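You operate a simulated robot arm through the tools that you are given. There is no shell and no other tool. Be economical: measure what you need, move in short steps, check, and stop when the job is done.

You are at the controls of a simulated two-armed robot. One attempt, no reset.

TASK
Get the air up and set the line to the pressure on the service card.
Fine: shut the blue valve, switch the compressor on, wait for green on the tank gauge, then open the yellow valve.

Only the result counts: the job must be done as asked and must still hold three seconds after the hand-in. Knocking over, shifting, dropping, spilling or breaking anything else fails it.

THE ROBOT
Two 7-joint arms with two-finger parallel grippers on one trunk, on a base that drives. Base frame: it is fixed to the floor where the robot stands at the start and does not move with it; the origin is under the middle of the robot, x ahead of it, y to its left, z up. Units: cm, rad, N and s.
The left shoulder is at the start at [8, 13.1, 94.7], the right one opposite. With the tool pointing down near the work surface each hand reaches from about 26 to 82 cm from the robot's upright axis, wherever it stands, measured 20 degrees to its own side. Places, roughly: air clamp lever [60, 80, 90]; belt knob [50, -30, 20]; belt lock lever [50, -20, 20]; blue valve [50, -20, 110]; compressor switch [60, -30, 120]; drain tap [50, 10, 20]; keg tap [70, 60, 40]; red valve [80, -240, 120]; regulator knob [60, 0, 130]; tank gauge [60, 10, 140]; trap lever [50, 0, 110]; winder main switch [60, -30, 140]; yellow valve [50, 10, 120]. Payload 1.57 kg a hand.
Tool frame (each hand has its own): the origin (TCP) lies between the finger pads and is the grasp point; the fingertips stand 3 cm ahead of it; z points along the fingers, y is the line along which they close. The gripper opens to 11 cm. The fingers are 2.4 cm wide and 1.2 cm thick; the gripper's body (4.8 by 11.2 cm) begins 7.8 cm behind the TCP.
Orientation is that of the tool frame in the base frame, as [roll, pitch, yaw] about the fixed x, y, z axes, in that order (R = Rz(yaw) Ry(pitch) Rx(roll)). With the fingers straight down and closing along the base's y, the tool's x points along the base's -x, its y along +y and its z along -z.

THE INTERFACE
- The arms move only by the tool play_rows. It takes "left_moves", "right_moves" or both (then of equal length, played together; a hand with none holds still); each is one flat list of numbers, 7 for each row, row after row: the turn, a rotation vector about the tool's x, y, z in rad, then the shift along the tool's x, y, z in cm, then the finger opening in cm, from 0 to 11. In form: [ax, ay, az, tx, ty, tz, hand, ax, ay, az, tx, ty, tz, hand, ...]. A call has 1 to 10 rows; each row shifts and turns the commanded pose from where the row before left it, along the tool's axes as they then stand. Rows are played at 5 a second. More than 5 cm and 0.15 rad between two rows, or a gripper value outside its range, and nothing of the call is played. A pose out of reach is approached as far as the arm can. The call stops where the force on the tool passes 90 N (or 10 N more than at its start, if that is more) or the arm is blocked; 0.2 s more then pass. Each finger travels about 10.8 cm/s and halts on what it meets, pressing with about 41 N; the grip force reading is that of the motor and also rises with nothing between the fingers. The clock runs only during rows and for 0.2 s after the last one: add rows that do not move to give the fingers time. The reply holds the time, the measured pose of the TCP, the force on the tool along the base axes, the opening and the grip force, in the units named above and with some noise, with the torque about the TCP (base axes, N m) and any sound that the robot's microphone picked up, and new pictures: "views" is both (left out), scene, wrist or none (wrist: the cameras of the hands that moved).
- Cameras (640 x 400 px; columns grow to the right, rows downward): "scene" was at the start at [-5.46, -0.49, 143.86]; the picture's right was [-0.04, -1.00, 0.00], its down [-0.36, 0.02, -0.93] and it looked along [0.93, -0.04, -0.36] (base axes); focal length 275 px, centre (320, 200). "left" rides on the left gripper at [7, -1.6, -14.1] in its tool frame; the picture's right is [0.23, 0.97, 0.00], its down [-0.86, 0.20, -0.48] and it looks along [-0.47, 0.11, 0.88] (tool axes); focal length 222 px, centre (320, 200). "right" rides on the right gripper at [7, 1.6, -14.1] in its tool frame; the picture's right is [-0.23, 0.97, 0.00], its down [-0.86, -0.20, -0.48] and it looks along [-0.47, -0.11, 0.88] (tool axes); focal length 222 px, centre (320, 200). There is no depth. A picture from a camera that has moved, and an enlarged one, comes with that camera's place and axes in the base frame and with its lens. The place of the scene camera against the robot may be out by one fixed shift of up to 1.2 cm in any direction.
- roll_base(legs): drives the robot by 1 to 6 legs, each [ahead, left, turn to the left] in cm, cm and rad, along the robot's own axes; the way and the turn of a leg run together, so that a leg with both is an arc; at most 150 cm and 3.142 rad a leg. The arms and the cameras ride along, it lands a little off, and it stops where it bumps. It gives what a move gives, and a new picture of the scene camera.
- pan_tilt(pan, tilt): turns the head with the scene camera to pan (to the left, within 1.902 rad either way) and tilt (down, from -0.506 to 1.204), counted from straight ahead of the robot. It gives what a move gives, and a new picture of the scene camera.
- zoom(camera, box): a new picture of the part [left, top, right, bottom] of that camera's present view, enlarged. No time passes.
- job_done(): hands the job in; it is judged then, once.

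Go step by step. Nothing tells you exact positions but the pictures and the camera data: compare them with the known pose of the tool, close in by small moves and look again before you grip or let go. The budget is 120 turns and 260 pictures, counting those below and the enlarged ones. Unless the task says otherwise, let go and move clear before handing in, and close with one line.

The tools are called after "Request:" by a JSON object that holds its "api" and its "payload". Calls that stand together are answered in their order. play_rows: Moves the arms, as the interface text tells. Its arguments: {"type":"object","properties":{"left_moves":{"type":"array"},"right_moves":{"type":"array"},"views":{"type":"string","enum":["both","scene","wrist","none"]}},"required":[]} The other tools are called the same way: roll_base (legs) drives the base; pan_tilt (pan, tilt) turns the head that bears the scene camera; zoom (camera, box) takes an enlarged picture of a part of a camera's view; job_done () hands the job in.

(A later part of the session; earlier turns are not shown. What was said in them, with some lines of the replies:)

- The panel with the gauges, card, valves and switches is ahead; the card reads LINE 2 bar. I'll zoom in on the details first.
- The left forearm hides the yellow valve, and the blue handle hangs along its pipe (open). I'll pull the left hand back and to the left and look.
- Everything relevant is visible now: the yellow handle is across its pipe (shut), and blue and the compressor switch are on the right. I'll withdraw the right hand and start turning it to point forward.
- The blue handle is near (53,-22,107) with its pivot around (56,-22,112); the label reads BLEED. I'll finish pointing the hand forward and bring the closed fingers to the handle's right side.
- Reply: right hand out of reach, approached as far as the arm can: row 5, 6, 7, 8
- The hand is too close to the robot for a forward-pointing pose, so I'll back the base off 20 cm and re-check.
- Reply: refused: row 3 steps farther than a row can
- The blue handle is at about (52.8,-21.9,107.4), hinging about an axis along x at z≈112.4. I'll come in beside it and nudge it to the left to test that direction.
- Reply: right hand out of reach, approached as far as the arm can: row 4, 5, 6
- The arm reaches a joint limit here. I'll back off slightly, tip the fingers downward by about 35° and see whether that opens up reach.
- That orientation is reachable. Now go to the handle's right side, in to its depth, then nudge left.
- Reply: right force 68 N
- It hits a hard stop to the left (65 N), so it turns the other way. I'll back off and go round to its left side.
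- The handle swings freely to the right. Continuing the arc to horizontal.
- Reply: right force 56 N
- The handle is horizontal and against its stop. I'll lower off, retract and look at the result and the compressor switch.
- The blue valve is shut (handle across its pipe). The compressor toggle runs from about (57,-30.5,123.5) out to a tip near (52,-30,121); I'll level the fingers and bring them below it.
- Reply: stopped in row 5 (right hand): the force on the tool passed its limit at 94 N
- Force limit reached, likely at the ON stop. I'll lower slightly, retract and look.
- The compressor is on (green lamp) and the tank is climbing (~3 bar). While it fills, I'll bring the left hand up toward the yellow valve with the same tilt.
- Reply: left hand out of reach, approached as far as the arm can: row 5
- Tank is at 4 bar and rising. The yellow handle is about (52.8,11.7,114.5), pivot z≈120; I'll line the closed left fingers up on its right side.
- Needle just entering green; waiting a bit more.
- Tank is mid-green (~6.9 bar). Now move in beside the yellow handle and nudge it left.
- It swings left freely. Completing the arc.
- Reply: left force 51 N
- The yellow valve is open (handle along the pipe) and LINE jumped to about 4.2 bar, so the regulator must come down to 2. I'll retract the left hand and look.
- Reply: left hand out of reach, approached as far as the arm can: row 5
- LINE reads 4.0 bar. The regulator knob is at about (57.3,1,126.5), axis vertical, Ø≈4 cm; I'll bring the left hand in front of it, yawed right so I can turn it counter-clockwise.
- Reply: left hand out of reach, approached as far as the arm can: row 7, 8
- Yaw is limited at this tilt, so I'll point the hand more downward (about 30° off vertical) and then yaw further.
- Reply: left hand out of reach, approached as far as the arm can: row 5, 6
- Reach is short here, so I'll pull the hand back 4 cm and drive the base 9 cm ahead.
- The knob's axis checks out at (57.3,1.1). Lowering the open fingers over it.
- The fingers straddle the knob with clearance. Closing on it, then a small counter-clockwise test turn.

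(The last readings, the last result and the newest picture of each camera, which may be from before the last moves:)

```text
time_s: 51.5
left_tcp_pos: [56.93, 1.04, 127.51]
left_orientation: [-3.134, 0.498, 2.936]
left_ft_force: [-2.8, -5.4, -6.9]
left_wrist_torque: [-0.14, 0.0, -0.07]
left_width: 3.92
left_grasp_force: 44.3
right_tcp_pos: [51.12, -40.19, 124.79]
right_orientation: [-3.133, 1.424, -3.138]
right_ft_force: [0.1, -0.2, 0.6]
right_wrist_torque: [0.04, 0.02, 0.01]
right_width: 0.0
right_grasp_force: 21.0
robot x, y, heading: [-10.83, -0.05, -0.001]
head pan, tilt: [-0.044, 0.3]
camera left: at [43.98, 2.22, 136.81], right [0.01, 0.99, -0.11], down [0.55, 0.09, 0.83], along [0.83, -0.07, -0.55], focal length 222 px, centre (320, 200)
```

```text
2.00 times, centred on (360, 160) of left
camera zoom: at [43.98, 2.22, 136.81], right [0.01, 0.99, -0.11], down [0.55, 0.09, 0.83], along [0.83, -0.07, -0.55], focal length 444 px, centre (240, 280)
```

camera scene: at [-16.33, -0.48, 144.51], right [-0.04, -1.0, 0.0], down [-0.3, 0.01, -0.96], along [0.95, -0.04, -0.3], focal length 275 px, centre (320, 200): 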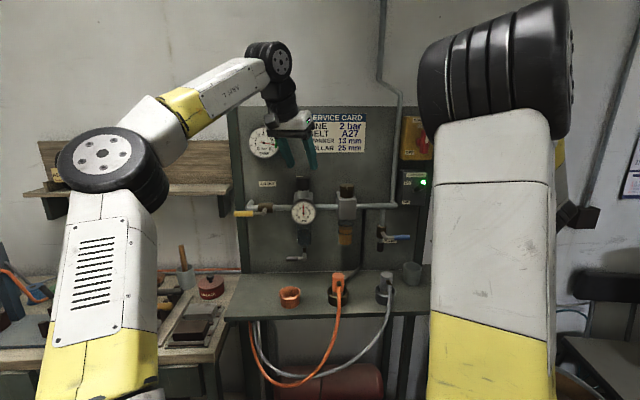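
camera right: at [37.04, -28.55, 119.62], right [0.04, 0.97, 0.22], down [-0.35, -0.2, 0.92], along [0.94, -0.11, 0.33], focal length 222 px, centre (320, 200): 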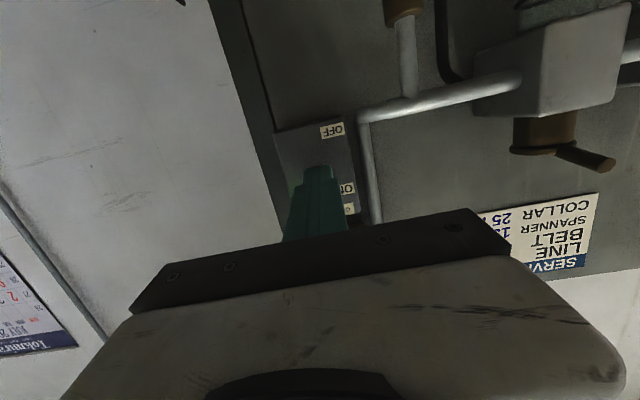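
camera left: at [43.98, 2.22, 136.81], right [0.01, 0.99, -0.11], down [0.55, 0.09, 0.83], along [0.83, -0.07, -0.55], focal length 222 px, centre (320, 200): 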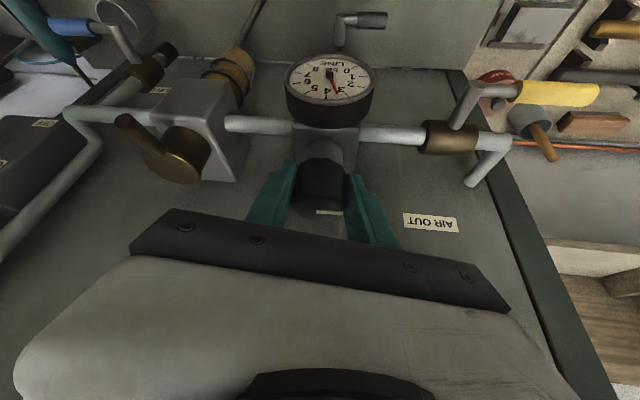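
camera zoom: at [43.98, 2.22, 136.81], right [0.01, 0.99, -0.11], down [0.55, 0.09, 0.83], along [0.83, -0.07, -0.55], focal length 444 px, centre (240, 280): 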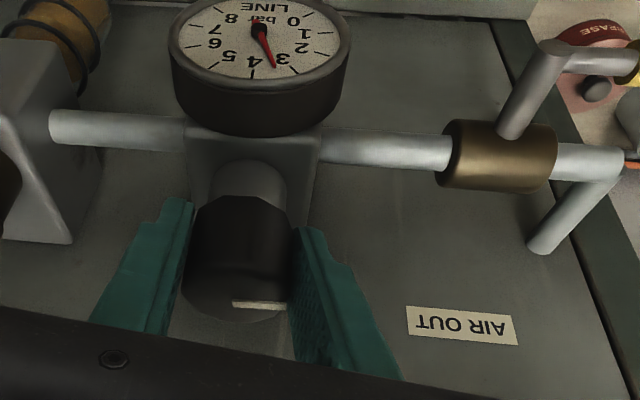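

Counter-clockwise lowers it: about 3.4 bar after 0.3 rad. Turning 0.5 rad further.

Request:
{"api": "play_rows", "payload": {"left_moves": [-0.048, 0, -0.088, 0, -0.05, 0, 3, -0.048, 0, -0.088, 0, -0.05, 0, 3, -0.048, 0, -0.088, 0, -0.05, 0, 3, -0.048, 0, -0.088, 0, -0.05, 0, 3, -0.048, 0, -0.088, 0, -0.05, 0, 3, 0, 0, 0, 0, 0, 0, 3], "views": "none"}}

Request:
{"api": "zoom", "payload": {"camera": "scene", "box": [280, 170, 330, 230]}}

Request:
{"api": "zoom", "payload": {"camera": "left", "box": [200, 40, 440, 240]}}

```text
time_s: 52.9
left_tcp_pos: [56.87, 0.77, 127.58]
left_orientation: [-3.136, 0.495, -2.847]
left_ft_force: [-3.9, -8.0, -12.0]
left_wrist_torque: [-0.23, 0.11, -0.02]
left_width: 3.95
left_grasp_force: 44.9
right_tcp_pos: [51.11, -40.27, 124.75]
right_orientation: [-3.134, 1.424, -3.14]
right_ft_force: [-0.1, 0.9, -0.2]
right_wrist_torque: [0.0, 0.02, -0.01]
right_width: 0.0
right_grasp_force: 21.3
robot x, y, heading: [-10.7, -0.25, -0.003]
head pan, tilt: [-0.044, 0.3]
```

```text
6.67 times, centred on (305, 200) of scene
camera zoom: at [-16.29, -0.53, 144.51], right [-0.04, -1.0, 0.0], down [-0.3, 0.01, -0.96], along [0.95, -0.04, -0.3], focal length 1832 px, centre (420, 200)
```

zoom: 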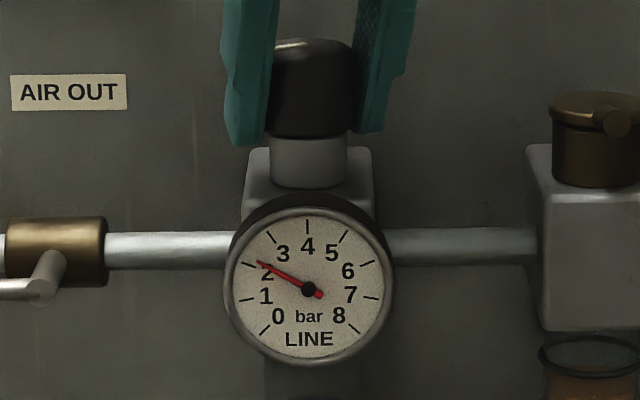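

```text
2.00 times, centred on (320, 140) of left
camera zoom: at [45.07, -4.42, 136.87], right [-0.47, 0.87, -0.11], down [0.45, 0.35, 0.83], along [0.76, 0.34, -0.55], focal length 444 px, centre (320, 320)
```

zoom: 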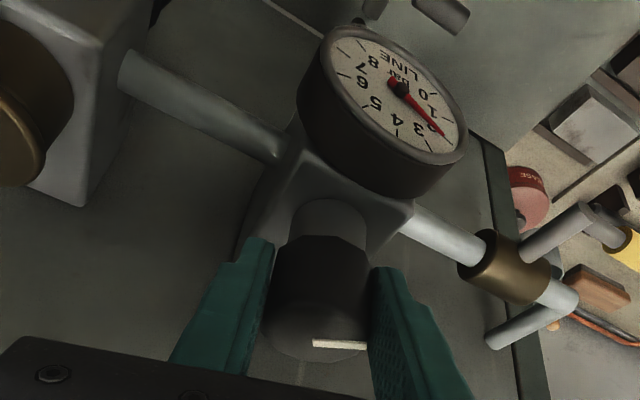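

Request:
{"api": "zoom", "payload": {"camera": "scene", "box": [290, 197, 318, 227]}}

Request:
{"api": "zoom", "payload": {"camera": "left", "box": [300, 45, 400, 125]}}

```text
13.33 times, centred on (304, 212) of scene
camera zoom: at [-16.29, -0.53, 144.51], right [-0.04, -1.0, 0.0], down [-0.3, 0.01, -0.96], along [0.95, -0.04, -0.3], focal length 3665 px, centre (533, 40)
```

zoom: 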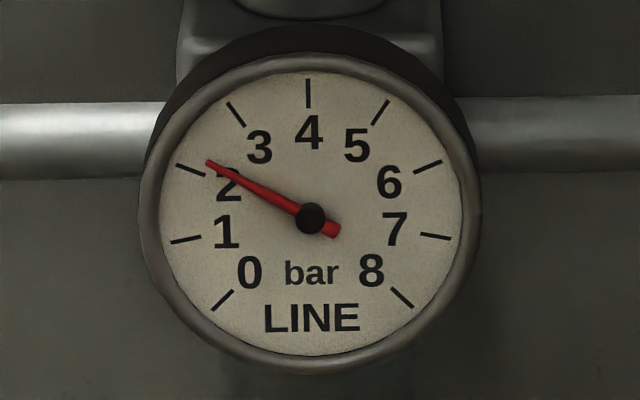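

```text
5.00 times, centred on (350, 85) of left
camera zoom: at [45.07, -4.42, 136.87], right [-0.47, 0.87, -0.11], down [0.45, 0.35, 0.83], along [0.76, 0.34, -0.55], focal length 1111 px, centre (170, 775)
```

zoom: 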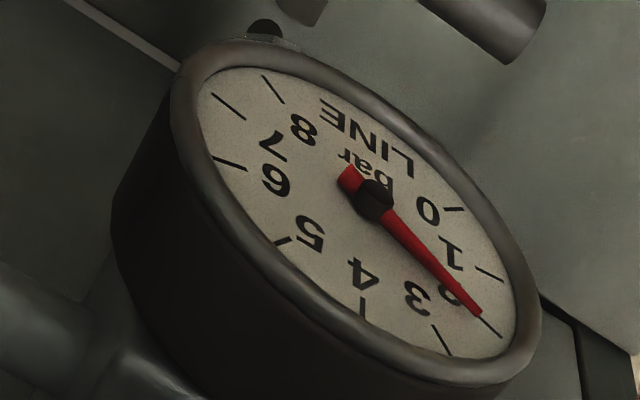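

The needle reads about 2.2; a bit more to go. Turning a further 0.07 rad.

Request:
{"api": "play_rows", "payload": {"left_moves": [-0.034, 0, -0.062, 0, -0.035, 0, 3, 0, 0, 0, 0, 0, 0, 3, 0, 0, 0, 0, 0, 0, 3], "views": "none"}}

Request:
{"api": "zoom", "payload": {"camera": "scene", "box": [290, 197, 318, 227]}}

Request:
{"api": "zoom", "payload": {"camera": "left", "box": [300, 45, 400, 125]}}

```text
time_s: 53.7
left_tcp_pos: [56.78, 0.73, 127.65]
left_orientation: [-3.139, 0.494, -2.777]
left_ft_force: [-5.9, -8.4, -11.1]
left_wrist_torque: [-0.35, 0.42, -0.04]
left_width: 3.93
left_grasp_force: 44.8
right_tcp_pos: [51.05, -40.26, 124.59]
right_orientation: [-3.135, 1.423, -3.141]
right_ft_force: [0.1, -1.0, 0.3]
right_wrist_torque: [0.01, 0.03, 0.0]
right_width: 0.0
right_grasp_force: 20.9
robot x, y, heading: [-10.88, 0.18, -0.002]
head pan, tilt: [-0.044, 0.3]
```

```text
13.33 times, centred on (304, 212) of scene
camera zoom: at [-16.31, -0.53, 144.51], right [-0.04, -1.0, 0.0], down [-0.3, 0.01, -0.96], along [0.95, -0.04, -0.3], focal length 3665 px, centre (533, 40)
```

zoom: 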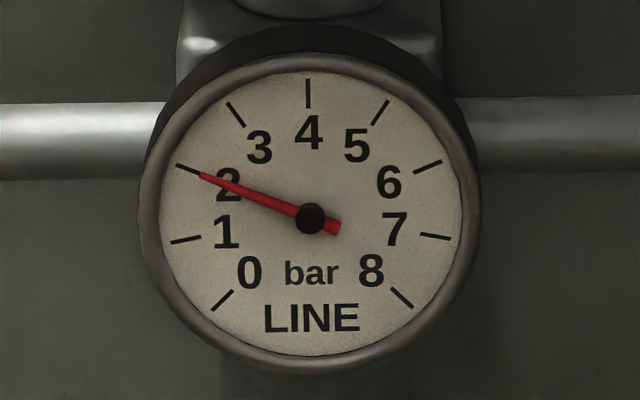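

```text
5.00 times, centred on (350, 85) of left
camera zoom: at [45.47, -5.28, 136.87], right [-0.53, 0.84, -0.11], down [0.42, 0.38, 0.83], along [0.73, 0.39, -0.55], focal length 1111 px, centre (170, 775)
```

zoom: 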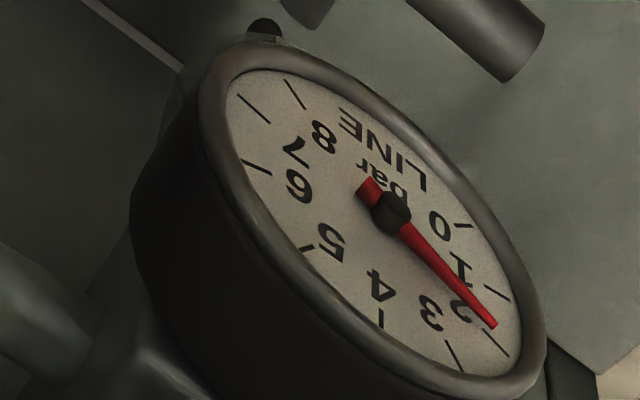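

LINE is now ~2.04. A hair more, then release, lift straight up off the knob and check.

Request:
{"api": "play_rows", "payload": {"left_moves": [-0.007, 0, -0.013, 0, -0.007, 0, 3, 0, 0, 0, 0, 0, 0, 3, 0, 0, 0, 0, 0, 0, 5.5, 0, 0, 0, 0, 0, 0, 5.5, 0, 0, 0, 0, 0, 0, 5.5], "views": "wrist"}}

Request:
{"api": "zoom", "payload": {"camera": "scene", "box": [290, 197, 318, 227]}}

```text
time_s: 54.9
left_tcp_pos: [57.05, 0.7, 127.66]
left_orientation: [-3.136, 0.493, -2.76]
left_ft_force: [0.1, 0.6, 0.9]
left_wrist_torque: [0.01, -0.01, -0.01]
left_width: 5.5
left_grasp_force: 0.0
right_tcp_pos: [51.14, -40.24, 124.75]
right_orientation: [-3.129, 1.425, -3.139]
right_ft_force: [-0.4, -0.2, 0.2]
right_wrist_torque: [0.0, 0.01, 0.01]
right_width: 0.0
right_grasp_force: 21.1
robot x, y, heading: [-10.38, -0.2, -0.002]
head pan, tilt: [-0.044, 0.3]
camera left: at [45.58, -5.37, 136.89], right [-0.54, 0.83, -0.11], down [0.41, 0.38, 0.83], along [0.73, 0.4, -0.55], focal length 222 px, centre (320, 200)
```

left: 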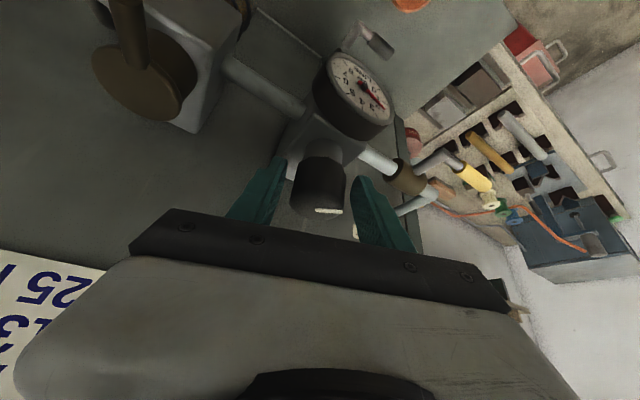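

```text
13.33 times, centred on (304, 212) of scene
camera zoom: at [-16.3, -0.48, 144.51], right [-0.04, -1.0, 0.0], down [-0.3, 0.01, -0.96], along [0.95, -0.04, -0.3], focal length 3665 px, centre (533, 40)
```

zoom: 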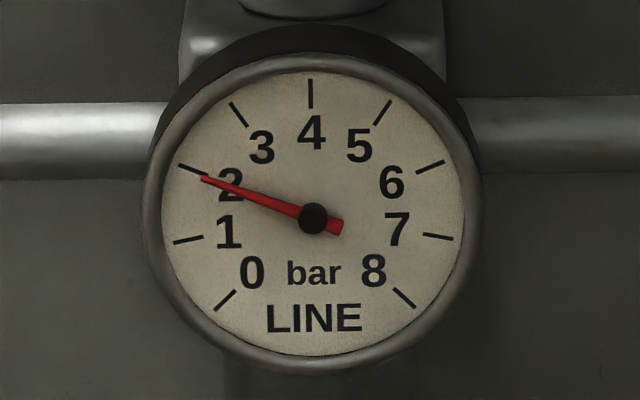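

It reads ~1.98–2.0 bar. Lifting off straight up and backing away.

Request:
{"api": "play_rows", "payload": {"left_moves": [0, 0, 0, -0.95, 0, -1.75, 6, 0, 0, 0, -0.95, 0, -1.75, 6, 0, 0, 0, -1.2, 0, -2.2, 6, 0, 0, 0, 3.5, 0, -2, 6, 0, 0, 0, 3.5, 0, -2, 6, 0, 0, 0, 3.5, 0, -2, 6], "views": "scene"}}

Request:
{"api": "zoom", "payload": {"camera": "scene", "box": [220, 110, 430, 260]}}

Request:
{"api": "zoom", "payload": {"camera": "scene", "box": [290, 197, 318, 227]}}

```text
time_s: 56.3
left_tcp_pos: [45.78, -3.5, 134.3]
left_orientation: [-3.137, 0.494, -2.763]
left_ft_force: [0.1, 0.3, -0.7]
left_wrist_torque: [0.05, 0.01, 0.0]
left_width: 6.01
left_grasp_force: 0.2
right_tcp_pos: [51.11, -40.22, 124.78]
right_orientation: [-3.13, 1.425, -3.137]
right_ft_force: [0.1, 0.1, 0.6]
right_wrist_torque: [0.01, 0.0, 0.04]
right_width: 0.0
right_grasp_force: 21.3
robot x, y, heading: [-10.61, 0.02, 0.001]
head pan, tilt: [-0.044, 0.3]
camera scene: at [-16.27, -0.48, 144.51], right [-0.04, -1.0, 0.0], down [-0.3, 0.01, -0.96], along [0.95, -0.04, -0.3], focal length 275 px, centre (320, 200)
```

scene: 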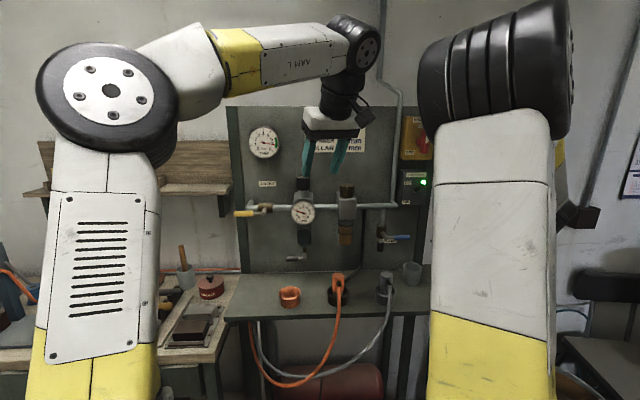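

```text
2.67 times, centred on (325, 185) of scene
camera zoom: at [-16.27, -0.48, 144.51], right [-0.04, -1.0, 0.0], down [-0.3, 0.01, -0.96], along [0.95, -0.04, -0.3], focal length 733 px, centre (307, 240)
```

zoom: 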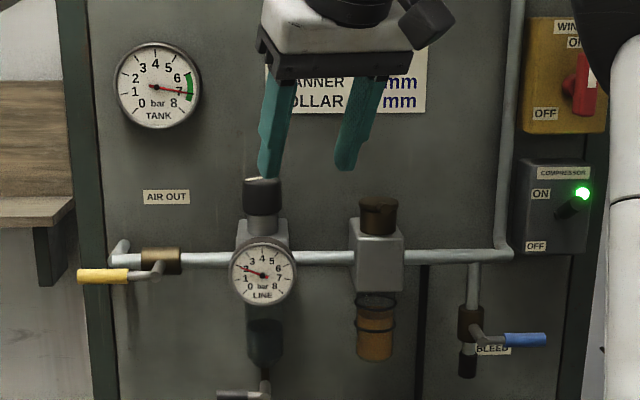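

```text
13.33 times, centred on (304, 212) of scene
camera zoom: at [-16.27, -0.48, 144.51], right [-0.04, -1.0, 0.0], down [-0.3, 0.01, -0.96], along [0.95, -0.04, -0.3], focal length 3665 px, centre (533, 40)
```

zoom: 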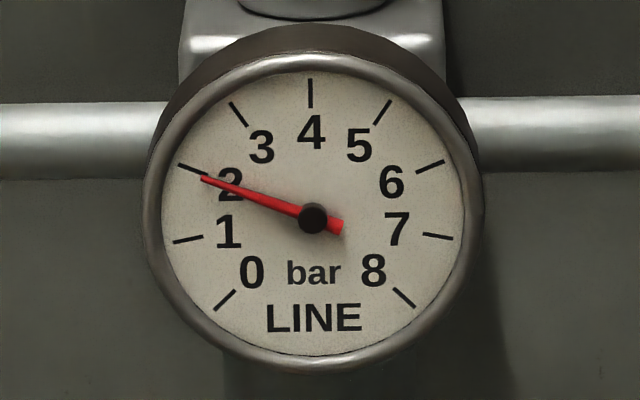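

LINE holds at 2 bar, the tank sits in green, blue is shut, yellow is open, and both hands are clear. Handing in.

Request:
{"api": "job_done", "payload": {}}

```text
The job is handed in.
```

The air is up: blue valve shut, compressor on, tank in the green at about 7.2 bar, yellow valve open, and the line set to the card's 2 bar as read off the gauge.
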